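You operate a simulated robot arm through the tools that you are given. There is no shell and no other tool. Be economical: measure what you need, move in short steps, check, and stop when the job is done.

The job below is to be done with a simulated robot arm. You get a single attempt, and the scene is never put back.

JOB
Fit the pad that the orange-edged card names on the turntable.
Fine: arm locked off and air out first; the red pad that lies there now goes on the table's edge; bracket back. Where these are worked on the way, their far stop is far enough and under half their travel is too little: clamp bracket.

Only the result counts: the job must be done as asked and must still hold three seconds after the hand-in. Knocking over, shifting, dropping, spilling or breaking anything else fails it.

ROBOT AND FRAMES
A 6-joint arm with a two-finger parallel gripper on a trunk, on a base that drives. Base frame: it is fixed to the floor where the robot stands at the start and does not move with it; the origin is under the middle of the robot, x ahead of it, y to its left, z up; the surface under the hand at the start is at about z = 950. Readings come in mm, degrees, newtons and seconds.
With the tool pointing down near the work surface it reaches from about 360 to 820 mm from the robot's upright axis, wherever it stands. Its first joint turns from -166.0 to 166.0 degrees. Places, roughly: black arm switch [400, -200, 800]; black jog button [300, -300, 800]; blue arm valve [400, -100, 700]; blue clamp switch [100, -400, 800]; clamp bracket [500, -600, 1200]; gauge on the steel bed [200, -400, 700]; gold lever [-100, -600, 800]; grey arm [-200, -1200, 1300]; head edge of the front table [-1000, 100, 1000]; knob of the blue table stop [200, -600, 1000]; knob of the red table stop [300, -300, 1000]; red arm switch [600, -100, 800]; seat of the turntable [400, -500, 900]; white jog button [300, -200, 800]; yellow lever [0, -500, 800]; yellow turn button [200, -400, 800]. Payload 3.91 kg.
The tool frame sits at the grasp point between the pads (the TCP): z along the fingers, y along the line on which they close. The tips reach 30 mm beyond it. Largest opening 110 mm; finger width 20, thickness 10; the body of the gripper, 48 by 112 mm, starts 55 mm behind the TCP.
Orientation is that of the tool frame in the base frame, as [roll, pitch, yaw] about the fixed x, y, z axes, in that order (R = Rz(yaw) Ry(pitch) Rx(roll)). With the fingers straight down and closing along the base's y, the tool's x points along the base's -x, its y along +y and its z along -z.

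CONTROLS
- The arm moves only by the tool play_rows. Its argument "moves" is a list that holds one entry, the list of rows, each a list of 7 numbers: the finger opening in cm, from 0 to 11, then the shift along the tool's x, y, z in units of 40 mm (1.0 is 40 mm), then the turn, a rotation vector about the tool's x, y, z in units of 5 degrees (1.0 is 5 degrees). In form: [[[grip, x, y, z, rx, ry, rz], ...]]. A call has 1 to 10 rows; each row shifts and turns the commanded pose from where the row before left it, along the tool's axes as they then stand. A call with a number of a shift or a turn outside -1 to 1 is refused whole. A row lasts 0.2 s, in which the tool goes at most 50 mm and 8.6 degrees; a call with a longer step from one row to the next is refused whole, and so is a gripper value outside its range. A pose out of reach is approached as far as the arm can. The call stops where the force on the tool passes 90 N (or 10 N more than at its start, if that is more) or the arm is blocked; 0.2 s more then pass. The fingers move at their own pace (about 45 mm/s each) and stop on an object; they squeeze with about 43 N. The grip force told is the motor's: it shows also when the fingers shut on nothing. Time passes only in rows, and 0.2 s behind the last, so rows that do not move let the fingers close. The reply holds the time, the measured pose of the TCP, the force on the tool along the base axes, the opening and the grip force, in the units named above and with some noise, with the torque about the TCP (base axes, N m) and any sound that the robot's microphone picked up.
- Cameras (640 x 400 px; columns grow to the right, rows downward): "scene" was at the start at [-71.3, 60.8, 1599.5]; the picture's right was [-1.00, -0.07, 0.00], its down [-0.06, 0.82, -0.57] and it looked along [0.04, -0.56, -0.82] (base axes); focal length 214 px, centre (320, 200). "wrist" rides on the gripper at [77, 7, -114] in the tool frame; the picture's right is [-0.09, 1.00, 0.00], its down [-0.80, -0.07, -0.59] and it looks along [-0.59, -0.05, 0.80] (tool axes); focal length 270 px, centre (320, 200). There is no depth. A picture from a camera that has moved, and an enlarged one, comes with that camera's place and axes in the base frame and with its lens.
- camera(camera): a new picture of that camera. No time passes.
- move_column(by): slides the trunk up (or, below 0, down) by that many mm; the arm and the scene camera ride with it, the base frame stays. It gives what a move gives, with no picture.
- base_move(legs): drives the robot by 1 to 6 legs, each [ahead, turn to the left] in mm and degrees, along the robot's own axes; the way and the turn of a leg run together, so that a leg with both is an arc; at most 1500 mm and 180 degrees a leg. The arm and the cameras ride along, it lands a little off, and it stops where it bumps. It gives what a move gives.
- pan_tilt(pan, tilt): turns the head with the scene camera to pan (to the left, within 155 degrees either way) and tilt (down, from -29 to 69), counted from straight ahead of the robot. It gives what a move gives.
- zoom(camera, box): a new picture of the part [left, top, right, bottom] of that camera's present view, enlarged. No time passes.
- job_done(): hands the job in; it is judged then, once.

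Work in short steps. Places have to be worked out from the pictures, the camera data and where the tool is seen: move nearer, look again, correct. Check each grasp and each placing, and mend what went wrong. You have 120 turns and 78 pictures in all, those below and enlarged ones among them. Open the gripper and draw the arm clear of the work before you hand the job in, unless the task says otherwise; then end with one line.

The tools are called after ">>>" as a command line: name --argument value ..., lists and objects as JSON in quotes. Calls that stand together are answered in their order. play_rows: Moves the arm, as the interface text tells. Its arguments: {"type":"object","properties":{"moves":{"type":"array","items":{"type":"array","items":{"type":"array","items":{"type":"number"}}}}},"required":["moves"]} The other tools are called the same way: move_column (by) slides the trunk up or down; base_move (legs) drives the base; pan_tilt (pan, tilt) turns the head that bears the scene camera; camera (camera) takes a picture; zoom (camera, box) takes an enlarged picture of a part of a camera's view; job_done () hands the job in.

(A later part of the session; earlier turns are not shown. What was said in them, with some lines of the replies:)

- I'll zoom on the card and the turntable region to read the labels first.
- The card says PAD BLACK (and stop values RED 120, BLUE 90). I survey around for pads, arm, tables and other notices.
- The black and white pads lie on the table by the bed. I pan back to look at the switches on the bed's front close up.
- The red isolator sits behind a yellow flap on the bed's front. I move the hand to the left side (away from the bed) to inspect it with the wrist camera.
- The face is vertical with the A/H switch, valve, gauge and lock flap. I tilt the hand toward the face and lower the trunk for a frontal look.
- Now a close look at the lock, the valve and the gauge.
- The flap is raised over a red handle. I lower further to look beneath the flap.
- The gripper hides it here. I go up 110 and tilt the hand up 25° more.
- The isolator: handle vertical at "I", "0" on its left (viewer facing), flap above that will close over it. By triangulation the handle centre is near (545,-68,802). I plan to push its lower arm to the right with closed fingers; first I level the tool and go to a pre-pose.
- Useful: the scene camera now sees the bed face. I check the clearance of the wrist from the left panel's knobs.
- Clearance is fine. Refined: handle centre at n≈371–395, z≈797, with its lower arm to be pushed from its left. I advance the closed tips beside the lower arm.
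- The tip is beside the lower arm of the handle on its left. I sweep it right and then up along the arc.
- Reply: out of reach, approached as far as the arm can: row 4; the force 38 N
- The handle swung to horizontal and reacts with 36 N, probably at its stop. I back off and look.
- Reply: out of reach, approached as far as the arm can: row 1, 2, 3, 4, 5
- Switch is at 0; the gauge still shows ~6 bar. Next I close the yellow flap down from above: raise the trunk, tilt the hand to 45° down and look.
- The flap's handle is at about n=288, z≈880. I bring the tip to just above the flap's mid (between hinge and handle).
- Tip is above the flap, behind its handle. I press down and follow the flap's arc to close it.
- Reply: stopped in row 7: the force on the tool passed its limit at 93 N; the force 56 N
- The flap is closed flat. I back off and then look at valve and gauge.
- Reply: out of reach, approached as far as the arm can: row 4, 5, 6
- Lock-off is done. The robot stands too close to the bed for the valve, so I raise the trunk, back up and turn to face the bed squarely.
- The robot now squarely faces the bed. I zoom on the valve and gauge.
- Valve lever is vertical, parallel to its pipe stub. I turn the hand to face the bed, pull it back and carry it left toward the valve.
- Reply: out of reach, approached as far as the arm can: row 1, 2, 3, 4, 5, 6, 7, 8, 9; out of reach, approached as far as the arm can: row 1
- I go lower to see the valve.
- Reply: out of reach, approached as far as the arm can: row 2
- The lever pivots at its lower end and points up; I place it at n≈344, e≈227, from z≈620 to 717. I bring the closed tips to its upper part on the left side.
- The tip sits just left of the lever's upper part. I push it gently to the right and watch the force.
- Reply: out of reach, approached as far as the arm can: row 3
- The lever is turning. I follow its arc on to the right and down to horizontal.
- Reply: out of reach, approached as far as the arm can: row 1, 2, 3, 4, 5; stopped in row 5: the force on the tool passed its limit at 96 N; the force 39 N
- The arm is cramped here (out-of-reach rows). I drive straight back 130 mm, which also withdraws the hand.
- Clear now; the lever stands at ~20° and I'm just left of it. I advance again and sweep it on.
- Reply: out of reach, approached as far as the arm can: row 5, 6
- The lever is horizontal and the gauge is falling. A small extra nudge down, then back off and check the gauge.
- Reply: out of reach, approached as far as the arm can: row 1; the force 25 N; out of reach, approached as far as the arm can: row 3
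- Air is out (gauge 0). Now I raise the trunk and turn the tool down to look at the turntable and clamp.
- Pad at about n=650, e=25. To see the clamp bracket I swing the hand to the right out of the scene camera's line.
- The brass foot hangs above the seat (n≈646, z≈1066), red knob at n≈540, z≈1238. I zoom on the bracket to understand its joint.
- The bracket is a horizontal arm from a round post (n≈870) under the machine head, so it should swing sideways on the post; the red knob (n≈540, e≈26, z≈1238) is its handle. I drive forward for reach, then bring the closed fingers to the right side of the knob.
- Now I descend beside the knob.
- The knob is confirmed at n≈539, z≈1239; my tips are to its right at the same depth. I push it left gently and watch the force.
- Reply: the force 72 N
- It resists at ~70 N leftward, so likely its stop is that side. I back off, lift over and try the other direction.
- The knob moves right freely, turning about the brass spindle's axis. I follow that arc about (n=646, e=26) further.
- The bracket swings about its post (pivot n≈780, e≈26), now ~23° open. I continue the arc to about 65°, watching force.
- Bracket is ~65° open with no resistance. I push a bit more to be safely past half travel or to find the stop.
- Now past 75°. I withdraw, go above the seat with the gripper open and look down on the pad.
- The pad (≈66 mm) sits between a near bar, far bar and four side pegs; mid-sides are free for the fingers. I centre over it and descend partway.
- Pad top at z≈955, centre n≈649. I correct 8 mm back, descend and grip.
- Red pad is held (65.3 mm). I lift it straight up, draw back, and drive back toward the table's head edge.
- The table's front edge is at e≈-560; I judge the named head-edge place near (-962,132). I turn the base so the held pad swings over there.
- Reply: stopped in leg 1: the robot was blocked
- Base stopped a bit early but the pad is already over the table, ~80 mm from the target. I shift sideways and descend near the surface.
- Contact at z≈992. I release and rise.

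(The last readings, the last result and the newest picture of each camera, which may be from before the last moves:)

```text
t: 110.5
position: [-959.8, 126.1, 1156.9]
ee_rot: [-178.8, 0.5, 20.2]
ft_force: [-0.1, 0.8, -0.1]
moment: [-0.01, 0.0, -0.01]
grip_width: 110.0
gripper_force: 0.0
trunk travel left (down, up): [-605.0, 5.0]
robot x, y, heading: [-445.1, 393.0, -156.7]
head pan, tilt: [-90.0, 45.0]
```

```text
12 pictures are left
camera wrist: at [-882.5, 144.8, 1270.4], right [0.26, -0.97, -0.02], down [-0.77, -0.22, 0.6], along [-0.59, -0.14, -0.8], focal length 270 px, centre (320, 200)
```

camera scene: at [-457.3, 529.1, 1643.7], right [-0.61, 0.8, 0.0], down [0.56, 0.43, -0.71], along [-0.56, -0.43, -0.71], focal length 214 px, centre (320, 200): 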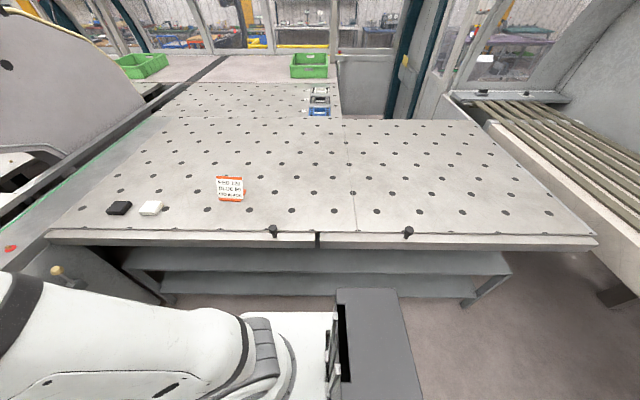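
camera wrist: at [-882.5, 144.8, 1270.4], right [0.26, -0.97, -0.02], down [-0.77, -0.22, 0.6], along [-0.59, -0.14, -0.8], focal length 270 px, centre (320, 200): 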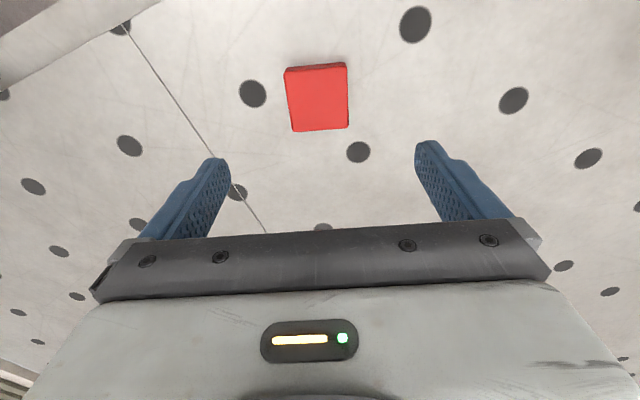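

Red pad lies on the table near its edge. Now I drive toward the black pad: turn back to the bed direction, advance, and turn to the table.

>>> base_move --legs '[[0, 112], [765, 0], [0, -98]]'

>>> camera --camera "wrist"

```text
t: 118.9
position: [478.3, -492.0, 1155.4]
ee_rot: [-178.8, 0.4, 130.4]
ft_force: [0.3, 0.6, 0.1]
moment: [-0.04, -0.01, -0.02]
grip_width: 109.9
gripper_force: 0.1
trunk travel left (down, up): [-605.0, 5.0]
robot x, y, heading: [31.9, -118.5, -43.8]
head pan, tilt: [-90.0, 45.0]
stopped in leg 2: the robot was blocked; the commanded pose is now the measured one
```

```text
11 pictures are left
camera wrist: at [435.7, -426.2, 1268.7], right [0.82, 0.58, -0.02], down [0.47, -0.64, 0.6], along [0.34, -0.5, -0.8], focal length 270 px, centre (320, 200)
```

wrist: 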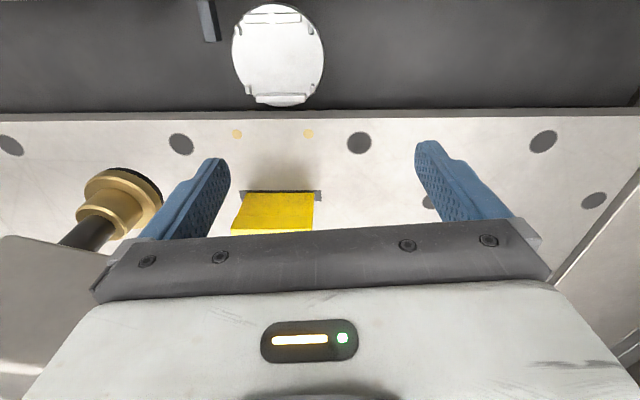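

The base reached the bed early (no contact with the bracket, foot unchanged). I back up and then turn right to the table.

>>> base_move --legs '[[-120, 0], [0, -97]]'

>>> camera --camera "wrist"

```text
t: 124.2
position: [-479.6, -434.8, 1154.2]
ee_rot: [-178.8, 0.4, 33.5]
ft_force: [-0.7, 1.2, 1.0]
moment: [-0.02, -0.01, 0.0]
grip_width: 110.1
gripper_force: 0.1
trunk travel left (down, up): [-605.0, 5.0]
robot x, y, heading: [-20.3, -82.0, -140.5]
head pan, tilt: [-90.0, 45.0]
```

```text
10 pictures are left
camera wrist: at [-410.6, -398.8, 1268.4], right [0.48, -0.88, -0.02], down [-0.7, -0.39, 0.6], along [-0.54, -0.27, -0.8], focal length 270 px, centre (320, 200)
```

wrist: 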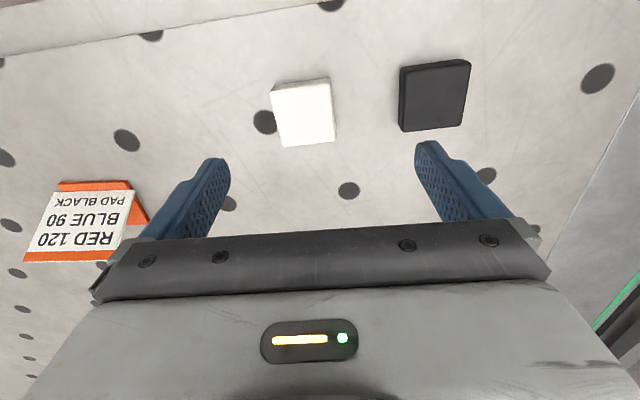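

Black pad is ~121 mm to tool +y (by comparison with the red pad's view from the same height). I move over it, turn 3°, and descend partway.

>>> play_rows --moves '[[[11, -0.06, 0.76, 0, 0, 0, -0.6], [11, -0.06, 0.76, 0, 0, 0, 0], [11, -0.06, 0.76, 0, 0, 0, 0], [11, -0.06, 0.76, 0, 0, 0, 0], [11, 0, 0, 0.9, 0, 0, 0], [11, 0, 0, 0.9, 0, 0, 0], [11, 0, 0, 0.9, 0, 0, 0], [11, 0, 0, 0.3, 0, 0, 0]]]'

>>> zoom --camera "wrist" --box '[180, 60, 460, 235]'

```text
t: 126.0
position: [-421.2, -536.6, 1032.3]
ee_rot: [-178.8, 0.4, 36.4]
ft_force: [0.1, 0.0, 0.9]
moment: [0.03, 0.01, 0.01]
grip_width: 109.8
gripper_force: 0.1
trunk travel left (down, up): [-605.0, 5.0]
robot x, y, heading: [-20.2, -79.6, -140.9]
head pan, tilt: [-90.0, 45.0]
```

```text
2.29 times, centred on (320, 148) of wrist
camera zoom: at [-352.7, -497.1, 1144.9], right [0.52, -0.85, -0.02], down [-0.68, -0.43, 0.6], along [-0.52, -0.3, -0.8], focal length 618 px, centre (320, 320)
```

zoom: 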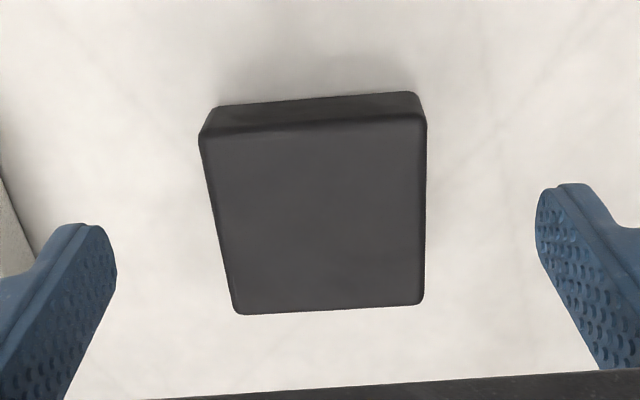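

Aligned and centred sideways; I shift 9 mm outward to match the red pad's grip, descend to z≈992 and grip.

>>> play_rows --moves '[[[11, -0.23, 0, 0.3, 0, 0, 0], [11, 0, 0, 0.7, 0, 0, 0], [5, 0, 0, 0, 0, 0, 0], [5, 0, 0, 0, 0, 0, 0], [5, 0, 0, 0, 0, 0, 0], [5, 0, 0, 0, 0, 0, 0], [5, 0, 0, 0, 0, 0, 0]]]'

>>> zoom --camera "wrist" --box '[180, 60, 460, 235]'

```text
t: 127.6
position: [-427.6, -540.1, 992.5]
ee_rot: [-178.8, 0.3, 36.4]
ft_force: [0.1, 0.3, 0.9]
moment: [0.02, 0.0, -0.01]
grip_width: 65.5
gripper_force: 42.7
trunk travel left (down, up): [-605.0, 5.0]
robot x, y, heading: [-23.0, -79.9, -140.7]
head pan, tilt: [-90.0, 45.0]
```

```text
2.29 times, centred on (320, 148) of wrist
camera zoom: at [-359.1, -502.1, 1106.4], right [0.52, -0.85, -0.02], down [-0.68, -0.43, 0.6], along [-0.52, -0.3, -0.8], focal length 618 px, centre (320, 320)
```

zoom: 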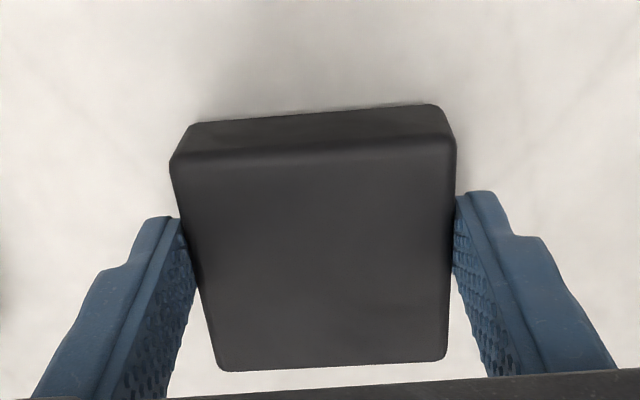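

Black pad is gripped (65.5 mm), sitting ~4 mm nearer than red did. I lift, pull in 80 mm for clearance from the bracket, and turn back to face the bed.

>>> play_rows --moves '[[[5, 0, 0, -0.4, 0, 0, 0], [5, 0, 0, -0.8, 0, 0, 0], [5, 0, 0, -1, 0, 0, 0], [5, 0, 0, -1, 0, 0, 0], [5, 0, 0, -1, 0, 0, 0], [5, 1, 0, 0, 0, 0, 0], [5, 1, 0, 0, 0, 0, 0], [5, 0.3, 0, 0, 0, 0, 0]]]'

>>> base_move --legs '[[0, 87.5]]'

```text
t: 129.4
position: [-350.8, -488.7, 1161.7]
ee_rot: [-178.7, 0.5, 36.4]
ft_force: [-0.3, 0.2, -0.1]
moment: [-0.02, -0.04, 0.01]
grip_width: 65.3
gripper_force: 43.1
trunk travel left (down, up): [-605.0, 5.0]
robot x, y, heading: [-16.8, -77.8, -140.6]
head pan, tilt: [-90.0, 45.0]
```

```text
t: 133.7
position: [386.6, -407.5, 1162.3]
ee_rot: [-178.9, 0.4, 126.5]
ft_force: [0.3, 0.1, -1.5]
moment: [0.0, 0.0, 0.01]
grip_width: 65.3
gripper_force: 42.8
trunk travel left (down, up): [-605.0, 5.0]
robot x, y, heading: [-49.1, -95.7, -51.5]
head pan, tilt: [-90.0, 45.0]
```

Now over to the seat: I move laterally by the recorded red-pad pose and look before lowering.

>>> play_rows --moves '[[[5, -0.8, -0.23, 0, 0, 0, 0], [5, -0.8, -0.23, 0, 0, 0, 0], [5, -0.81, -0.23, 0, 0, 0, 0], [5, 0, 0, 0.9, 0, 0, 0], [5, 0, 0, 0.9, 0, 0, 0], [5, 0, 0, 0.7, 0, 0, 0], [5, 0, 0, 0, 0, 0, 0]]]'

>>> camera --camera "wrist"

```text
t: 135.3
position: [422.6, -502.9, 1061.6]
ee_rot: [-178.8, 0.3, 126.4]
ft_force: [-0.2, 0.6, -1.8]
moment: [0.0, 0.01, 0.0]
grip_width: 65.3
gripper_force: 43.0
trunk travel left (down, up): [-605.0, 5.0]
robot x, y, heading: [-48.0, -97.3, -51.2]
head pan, tilt: [-90.0, 45.0]
```

```text
7 pictures are left
camera wrist: at [384.0, -434.0, 1174.5], right [0.85, 0.52, -0.02], down [0.43, -0.68, 0.6], along [0.3, -0.52, -0.8], focal length 270 px, centre (320, 200)
```

wrist: 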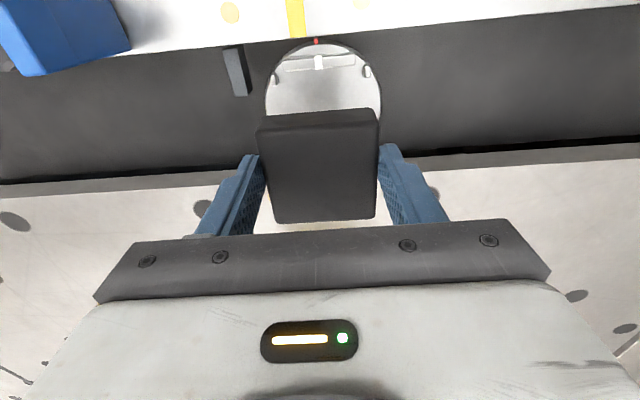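

Alignment looks right. I descend to just above the guides and check.

>>> play_rows --moves '[[[5, 0, 0, 0.8, 0, 0, 0], [5, 0, 0, 0.7, 0, 0, 0], [5, 0, 0, 0.25, 0, 0, 0]]]'

>>> zoom --camera "wrist" --box '[180, 60, 460, 235]'

```text
t: 136.1
position: [420.3, -503.7, 991.0]
ee_rot: [-178.7, 0.2, 126.4]
ft_force: [0.1, 0.4, -1.3]
moment: [0.03, 0.05, -0.02]
grip_width: 65.1
gripper_force: 43.3
trunk travel left (down, up): [-605.0, 5.0]
robot x, y, heading: [-48.8, -95.6, -51.2]
head pan, tilt: [-90.0, 45.0]
```

```text
2.29 times, centred on (320, 148) of wrist
camera zoom: at [382.3, -435.3, 1105.5], right [0.85, 0.52, -0.02], down [0.43, -0.68, 0.6], along [0.3, -0.52, -0.8], focal length 618 px, centre (320, 320)
```

zoom: 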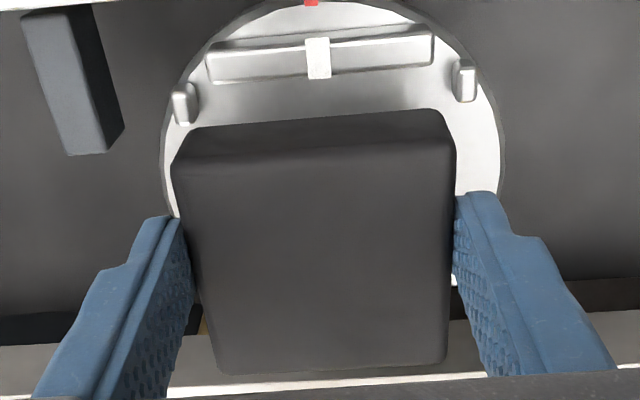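

Small correction: +2.5 mm sideways, −2 mm depth to match the guides. Then lower gently to z≈969.

>>> play_rows --moves '[[[5, 0.05, 0.062, 0, 0, 0, 0], [5, 0, 0, 0.2, 0, 0, 0], [5, 0, 0, 0.15, 0, 0, 0]]]'

>>> play_rows --moves '[[[5, 0, 0, 0.1, 0, 0, 0], [5, 0, 0, 0.08, 0, 0, 0]]]'

```text
t: 136.9
position: [421.2, -501.7, 979.4]
ee_rot: [-178.9, 0.5, 126.4]
ft_force: [0.7, 0.0, -1.1]
moment: [0.01, 0.03, 0.0]
grip_width: 64.8
gripper_force: 42.8
trunk travel left (down, up): [-605.0, 5.0]
robot x, y, heading: [-47.2, -98.7, -51.4]
head pan, tilt: [-90.0, 45.0]
```

```text
t: 137.5
position: [420.6, -502.2, 970.2]
ee_rot: [-178.8, 0.4, 126.4]
ft_force: [-0.4, 0.1, -0.6]
moment: [0.01, -0.03, 0.03]
grip_width: 65.2
gripper_force: 42.7
trunk travel left (down, up): [-605.0, 5.0]
robot x, y, heading: [-51.1, -97.9, -51.2]
head pan, tilt: [-90.0, 45.0]
```

No contact yet, so it is between the guides. I lower a few more mm.

>>> play_rows --moves '[[[5, 0, 0, 0.06, 0, 0, 0], [5, 0, 0, 0.04, 0, 0, 0]]]'

>>> zoom --camera "wrist" --box '[180, 60, 460, 235]'

```text
t: 138.1
position: [422.4, -502.1, 968.2]
ee_rot: [-178.8, 0.6, 126.3]
ft_force: [-0.1, -0.1, 8.4]
moment: [0.37, -0.16, -0.03]
grip_width: 65.1
gripper_force: 43.1
trunk travel left (down, up): [-605.0, 5.0]
robot x, y, heading: [-51.9, -99.9, -51.5]
head pan, tilt: [-90.0, 45.0]
```

```text
2.29 times, centred on (320, 148) of wrist
camera zoom: at [383.3, -432.9, 1082.3], right [0.85, 0.52, -0.02], down [0.42, -0.68, 0.6], along [0.3, -0.52, -0.8], focal length 618 px, centre (320, 320)
```

zoom: 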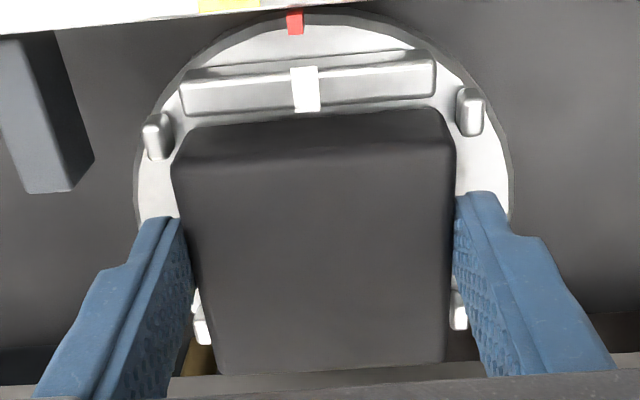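

Contact at 968 with the same corner signature as the flat table landing: it is seated flat between the guides. I release and rise.

>>> play_rows --moves '[[[8, 0, 0, 0, 0, 0, 0], [8, 0, 0, 0, 0, 0, 0], [9, 0, 0, -0.3, 0, 0, 0], [10, 0, 0, -0.8, 0, 0, 0], [11, 0, 0, -1, 0, 0, 0], [11, 0.3, 0, -1, 0, 0, 0], [11, 0.5, 0, -0.6, 0, 0, 0]]]'

>>> zoom --camera "wrist" --box '[240, 60, 440, 200]'

```text
t: 139.7
position: [405.4, -475.8, 1116.1]
ee_rot: [-178.8, 0.4, 126.4]
ft_force: [-0.1, 0.0, 0.6]
moment: [-0.02, 0.01, 0.0]
grip_width: 109.9
gripper_force: 0.0
trunk travel left (down, up): [-605.0, 5.0]
robot x, y, heading: [-49.5, -100.3, -51.4]
head pan, tilt: [-90.0, 45.0]
```

```text
2.86 times, centred on (340, 130) of wrist
camera zoom: at [367.5, -406.0, 1230.7], right [0.85, 0.52, -0.02], down [0.43, -0.68, 0.6], along [0.3, -0.52, -0.8], focal length 772 px, centre (263, 400)
```

zoom: 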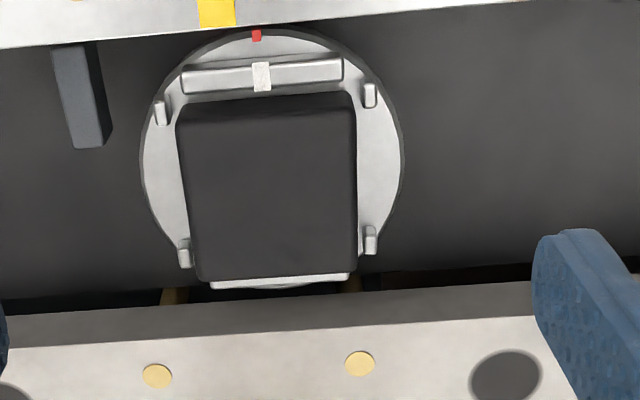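

The black pad sits properly in the seat. Now the bracket must come back: its knob is at about n=718, e=-205, z=1239. I rise, move right and tilt the hand 45° so it can grip the knob without going under the machine head.

>>> play_rows --moves '[[[11, 0.4, 0, -0.92, 0, 0, 0], [11, 0.4, 0, -0.92, 0, 0, 0], [11, 0.4, 0, -0.92, 0, 0, 0], [11, 0.4, 0, -0.92, 0, 0, 0], [11, 0.4, 0, -0.92, 0, 0, 0]]]'

>>> play_rows --moves '[[[11, 0, -0.68, 0, 0, -1, 0], [11, 0, -0.68, 0, 0, -1, 0], [11, 0, -0.68, 0, 0, -1, 0], [11, 0, -0.68, 0, 0, -1, 0], [11, 0, -0.68, 0, 0, -1, 0], [11, 0, -0.68, 0, 0, -1, 0], [11, 0, -0.68, 0, 0, -1, 0], [11, 0, -0.68, 0, 0, -1, 0], [11, 0, -0.68, 0, 0, -1, 0]]]'

>>> camera --camera "wrist"

```text
t: 140.9
position: [358.4, -405.3, 1299.7]
ee_rot: [-178.8, 0.4, 126.3]
ft_force: [-0.2, -0.9, -0.9]
moment: [-0.01, -0.01, 0.02]
grip_width: 110.0
gripper_force: 0.1
trunk travel left (down, up): [-605.0, 5.0]
robot x, y, heading: [-53.1, -97.5, -51.4]
head pan, tilt: [-90.0, 45.0]
```

```text
t: 142.9
position: [160.2, -551.9, 1305.9]
ee_rot: [-178.4, 45.4, 127.5]
ft_force: [1.4, -0.2, -0.5]
moment: [0.01, 0.01, -0.01]
grip_width: 109.9
gripper_force: 0.1
trunk travel left (down, up): [-605.0, 5.0]
robot x, y, heading: [-51.4, -100.8, -51.4]
head pan, tilt: [-90.0, 45.0]
```

```text
3 pictures are left
camera wrist: at [86.7, -437.3, 1330.3], right [0.84, 0.54, 0.04], down [0.04, -0.14, 0.99], along [0.54, -0.83, -0.14], focal length 270 px, centre (320, 200)
```

wrist: 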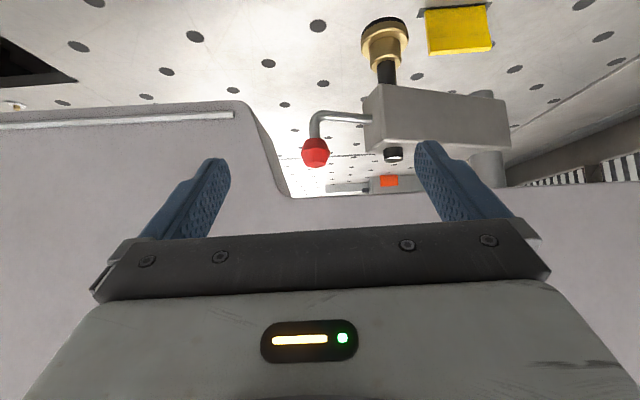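

The knob is seen clearly; I place it at about n=706–710, e=-215, z≈1230. I narrow the opening to 60 mm (bracket end is close on the left) and advance around the knob.

>>> play_rows --moves '[[[6, -0.33, -0.06, 0.3, 0, 0, 0], [6, -0.33, -0.06, 0.5, 0, 0, 0], [6, -0.33, -0.06, 0.8, 0, 0, 0], [6, -0.33, -0.06, 0.9, 0, 0, 0], [6, -0.3, -0.06, 0.9, 0, 0, 0], [6, 0, 0, 0.5, 0, 0, 0], [6, 0, 0, 0, 0, 0, 0]]]'

>>> zoom --camera "wrist" --box '[200, 80, 440, 230]'

```text
t: 144.5
position: [245.3, -686.3, 1242.3]
ee_rot: [-178.2, 45.5, 127.5]
ft_force: [0.1, -0.7, 0.3]
moment: [-0.05, 0.05, -0.03]
grip_width: 59.7
gripper_force: 0.0
trunk travel left (down, up): [-605.0, 5.0]
robot x, y, heading: [-46.9, -99.2, -51.7]
head pan, tilt: [-90.0, 45.0]
```

```text
2.67 times, centred on (320, 155) of wrist
camera zoom: at [170.6, -571.2, 1267.7], right [0.84, 0.54, 0.04], down [0.04, -0.14, 0.99], along [0.54, -0.83, -0.14], focal length 721 px, centre (320, 320)
```

zoom: 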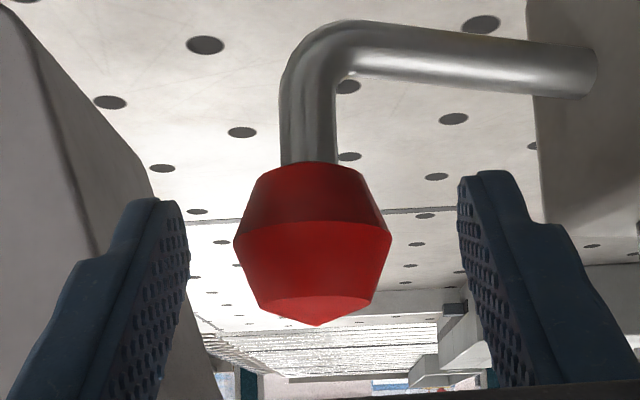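

The knob is centred between the fingers, ~22 mm beyond the TCP. I advance 14 mm and close on it.

>>> play_rows --moves '[[[6, 0, 0, 0.35, 0, 0, 0], [2, 0, 0, 0, 0, 0, 0], [2, 0, 0, 0, 0, 0, 0], [2, 0, 0, 0, 0, 0, 0], [2, 0, 0, 0, 0, 0, 0]]]'

```text
t: 145.7
position: [248.8, -694.5, 1233.3]
ee_rot: [-178.2, 45.3, 127.4]
ft_force: [-9.9, -4.4, -0.4]
moment: [-0.28, 0.2, -0.4]
grip_width: 37.4
gripper_force: 44.5
trunk travel left (down, up): [-605.0, 5.0]
robot x, y, heading: [-47.6, -102.2, -51.3]
head pan, tilt: [-90.0, 45.0]
```

Knob gripped (37 mm). I pull it back along the estimated arc (pivot n≈800) to about 40°.

>>> play_rows --moves '[[[2, 0.267, 0.173, -0.27, 0, 0, 0], [2, 0.267, 0.173, -0.27, 0, 0, 0], [2, 0.267, 0.173, -0.27, 0, 0, 0]]]'

>>> play_rows --moves '[[[2, 0.219, 0.218, -0.222, 0, 0, 0], [2, 0.219, 0.218, -0.222, 0, 0, 0], [2, 0.219, 0.218, -0.222, 0, 0, 0], [2, 0.19, 0.27, -0.192, 0, 0, 0], [2, 0.19, 0.27, -0.192, 0, 0, 0], [2, 0.19, 0.27, -0.192, 0, 0, 0]]]'

```text
t: 146.5
position: [237.6, -644.7, 1232.8]
ee_rot: [-178.4, 45.5, 127.5]
ft_force: [-15.1, -1.1, 6.5]
moment: [-0.37, -0.36, -0.06]
grip_width: 37.5
gripper_force: 44.7
trunk travel left (down, up): [-605.0, 5.0]
robot x, y, heading: [-48.2, -98.3, -51.2]
head pan, tilt: [-90.0, 45.0]
```

```text
t: 147.9
position: [243.2, -552.4, 1228.0]
ee_rot: [-178.3, 45.3, 127.5]
ft_force: [-14.1, 5.9, -1.9]
moment: [-0.29, -0.29, 0.13]
grip_width: 35.9
gripper_force: 44.8
trunk travel left (down, up): [-605.0, 5.0]
robot x, y, heading: [-51.9, -99.5, -51.4]
head pan, tilt: [-90.0, 45.0]
```

Still held, low force. I continue the arc to ~10°.

>>> play_rows --moves '[[[2, 0.153, 0.312, -0.155, 0, 0, 0], [2, 0.153, 0.312, -0.155, 0, 0, 0], [2, 0.153, 0.312, -0.155, 0, 0, 0], [2, 0.113, 0.345, -0.114, 0, 0, 0], [2, 0.113, 0.345, -0.114, 0, 0, 0], [2, 0.113, 0.345, -0.114, 0, 0, 0], [2, 0.069, 0.368, -0.07, 0, 0, 0], [2, 0.069, 0.368, -0.07, 0, 0, 0], [2, 0.069, 0.368, -0.07, 0, 0, 0]]]'

```text
t: 149.9
position: [306.3, -427.5, 1222.6]
ee_rot: [-178.0, 44.9, 127.8]
ft_force: [-29.0, 28.2, -37.1]
moment: [0.32, 0.91, -0.65]
grip_width: 28.4
gripper_force: 45.3
trunk travel left (down, up): [-605.0, 5.0]
robot x, y, heading: [-49.8, -99.4, -51.2]
head pan, tilt: [-90.0, 45.0]
```

Force is building, my arc was slightly off; bracket is ~10° from home. I release, back off, close the fingers and go to the knob's right side.

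>>> play_rows --moves '[[[6, 0, 0, 0, 0, 0, 0], [6, 0, 0, 0, 0, 0, 0], [6, 0, 0, 0, 0, 0, 0], [6, 0, 0, -0.8, 0, 0, 0], [6, 0, 0, -0.8, 0, 0, 0], [0, 0, -0.9, -0.2, 0, 0, 0], [0, 0, -0.9, 0, 0, 0, 0], [0, 0, 0, 0, 0, 0, 0]]]'

>>> zoom --camera "wrist" --box '[160, 0, 480, 220]'

```text
t: 151.7
position: [219.8, -433.4, 1278.8]
ee_rot: [-178.3, 45.3, 127.6]
ft_force: [0.5, -0.2, 0.0]
moment: [0.02, 0.0, 0.02]
grip_width: 0.0
gripper_force: 9.6
trunk travel left (down, up): [-605.0, 5.0]
robot x, y, heading: [-49.6, -95.4, -51.6]
head pan, tilt: [-90.0, 45.0]
```

```text
1.82 times, centred on (320, 110) of wrist
camera zoom: at [145.8, -317.7, 1304.1], right [0.84, 0.54, 0.04], down [0.04, -0.14, 0.99], along [0.54, -0.83, -0.14], focal length 491 px, centre (320, 364)
```

zoom: 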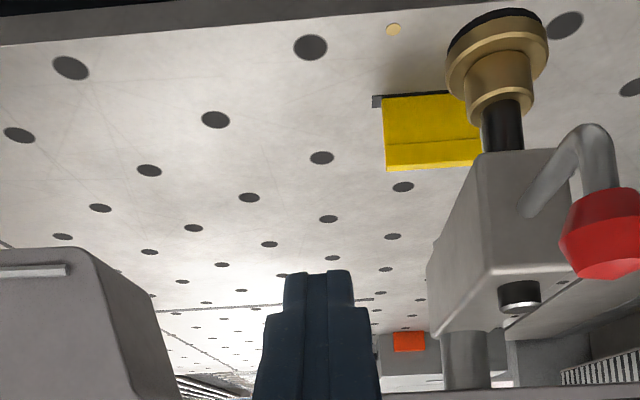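

The bracket is nearly home with its knob ahead-left of my closed fingers. I advance to the knob's depth and push it left to the home stop.

>>> play_rows --moves '[[[0, -0.06, 0, 0.58, 0, 0, 0], [0, -0.06, 0, 0.58, 0, 0, 0], [0, 0, 0.85, 0, 0, 0, 0], [0, 0, 0.85, 0, 0, 0, 0], [0, 0, 0.15, 0, 0, 0, 0], [0, 0, 0.15, 0, 0, 0, 0]]]'

>>> play_rows --moves '[[[0, 0, 0.15, 0, 0, 0, 0], [0, 0, 0.12, 0, 0, 0, 0]]]'

```text
t: 153.1
position: [306.1, -416.5, 1247.5]
ee_rot: [-178.3, 45.3, 127.6]
ft_force: [-1.1, 0.6, -0.1]
moment: [0.02, -0.01, -0.01]
grip_width: 0.3
gripper_force: 37.3
trunk travel left (down, up): [-605.0, 5.0]
robot x, y, heading: [-50.5, -100.4, -51.2]
head pan, tilt: [-90.0, 45.0]
```

```text
t: 153.7
position: [315.4, -410.1, 1249.0]
ee_rot: [-178.2, 45.4, 127.7]
ft_force: [-0.6, -0.4, 0.1]
moment: [-0.02, 0.0, -0.02]
grip_width: 0.0
gripper_force: 38.0
trunk travel left (down, up): [-605.0, 5.0]
robot x, y, heading: [-48.9, -95.7, -51.5]
head pan, tilt: [-90.0, 45.0]
```

No resistance yet at e≈6; I continue until the stop is felt.

>>> play_rows --moves '[[[0, 0, 0.12, 0, 0, 0, 0], [0, 0, 0.12, 0, 0, 0, 0]]]'

>>> play_rows --moves '[[[0, 0, 0.12, 0, 0, 0, 0], [0, 0, 0.12, 0, 0, 0, 0]]]'

```text
t: 154.3
position: [320.8, -407.8, 1246.8]
ee_rot: [-178.2, 45.3, 127.3]
ft_force: [-17.8, -13.0, 2.4]
moment: [-0.27, 0.27, -0.6]
grip_width: 0.0
gripper_force: 37.9
trunk travel left (down, up): [-605.0, 5.0]
robot x, y, heading: [-42.8, -97.8, -51.6]
head pan, tilt: [-90.0, 45.0]
```

```text
t: 154.9
position: [320.9, -406.0, 1248.0]
ee_rot: [-178.4, 45.2, 126.9]
ft_force: [-42.6, -31.3, 6.1]
moment: [-0.56, 0.56, -1.41]
grip_width: 0.0
gripper_force: 37.6
trunk travel left (down, up): [-605.0, 5.0]
robot x, y, heading: [-48.2, -98.7, -51.6]
head pan, tilt: [-90.0, 45.0]
```

The stop is felt at 50 N: bracket is back home. I back off and withdraw the arm, then take the last picture.

>>> play_rows --moves '[[[0, 0, -0.5, 0, 0, 0, 0], [0, 0, -0.7, -0.3, 0, 0, 0], [5, 0, 0, -1, 0, 0, 0], [8, 0, 0, -1, 0, 0, 0], [11, 0, -0.8, -0.6, 0, 0, 0], [11, 0, -1, 0, 0, 0, 0], [11, 0, -1, 0, 0, 0, 0], [11, 0, -1, 0, 0, 0, 0], [11, 0, -1, 0, 0, 0, 0], [11, 0, -1, 0, 0, 0, 0]]]'

>>> pan_tilt --pan 0 --tilt 45

>>> camera --camera "scene"

```text
t: 157.1
position: [145.6, -455.8, 1343.6]
ee_rot: [-176.6, 46.9, 142.6]
ft_force: [-0.2, 0.1, -0.3]
moment: [0.01, 0.01, -0.03]
grip_width: 110.2
gripper_force: 0.0
trunk travel left (down, up): [-605.0, 5.0]
robot x, y, heading: [-47.5, -100.9, -51.4]
head pan, tilt: [-90.0, 45.0]
stopped in row 10: the arm was blocked; the commanded pose is now the measured one
```

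```text
t: 158.7
position: [144.2, -455.5, 1343.9]
ee_rot: [-176.6, 47.1, 142.5]
ft_force: [-0.7, 0.6, -0.5]
moment: [0.0, 0.0, -0.01]
grip_width: 110.0
gripper_force: 0.1
trunk travel left (down, up): [-605.0, 5.0]
robot x, y, heading: [-47.8, -97.9, -51.5]
head pan, tilt: [0.0, 45.0]
```

```text
0 pictures are left
camera scene: at [70.5, -11.0, 1643.7], right [-0.78, -0.62, 0.0], down [-0.44, 0.55, -0.71], along [0.44, -0.55, -0.71], focal length 214 px, centre (320, 200)
```

scene: 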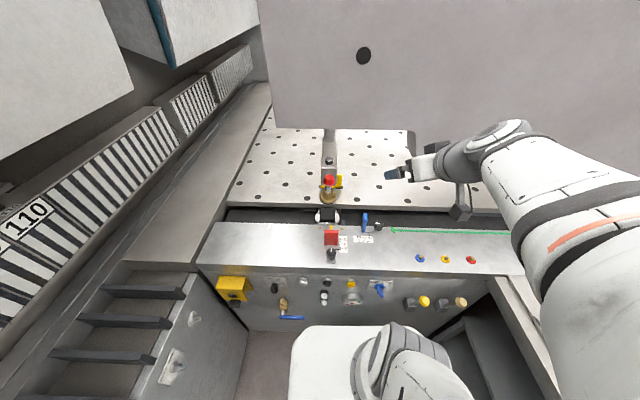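

The picture shows the bracket back over the black pad, the lock flap closed, the valve lever across and the hand clear. I hand in the job.

>>> job_done

```text
The job is handed in.
```

The black pad is fitted on the turntable. The arm is locked off with the flap closed, the air is out (gauge at 0), the red pad lies on the front table near its head edge, and the clamp bracket is back against its stop. The exact spot for the red pad was my judgement, about 130 mm in from the edge.
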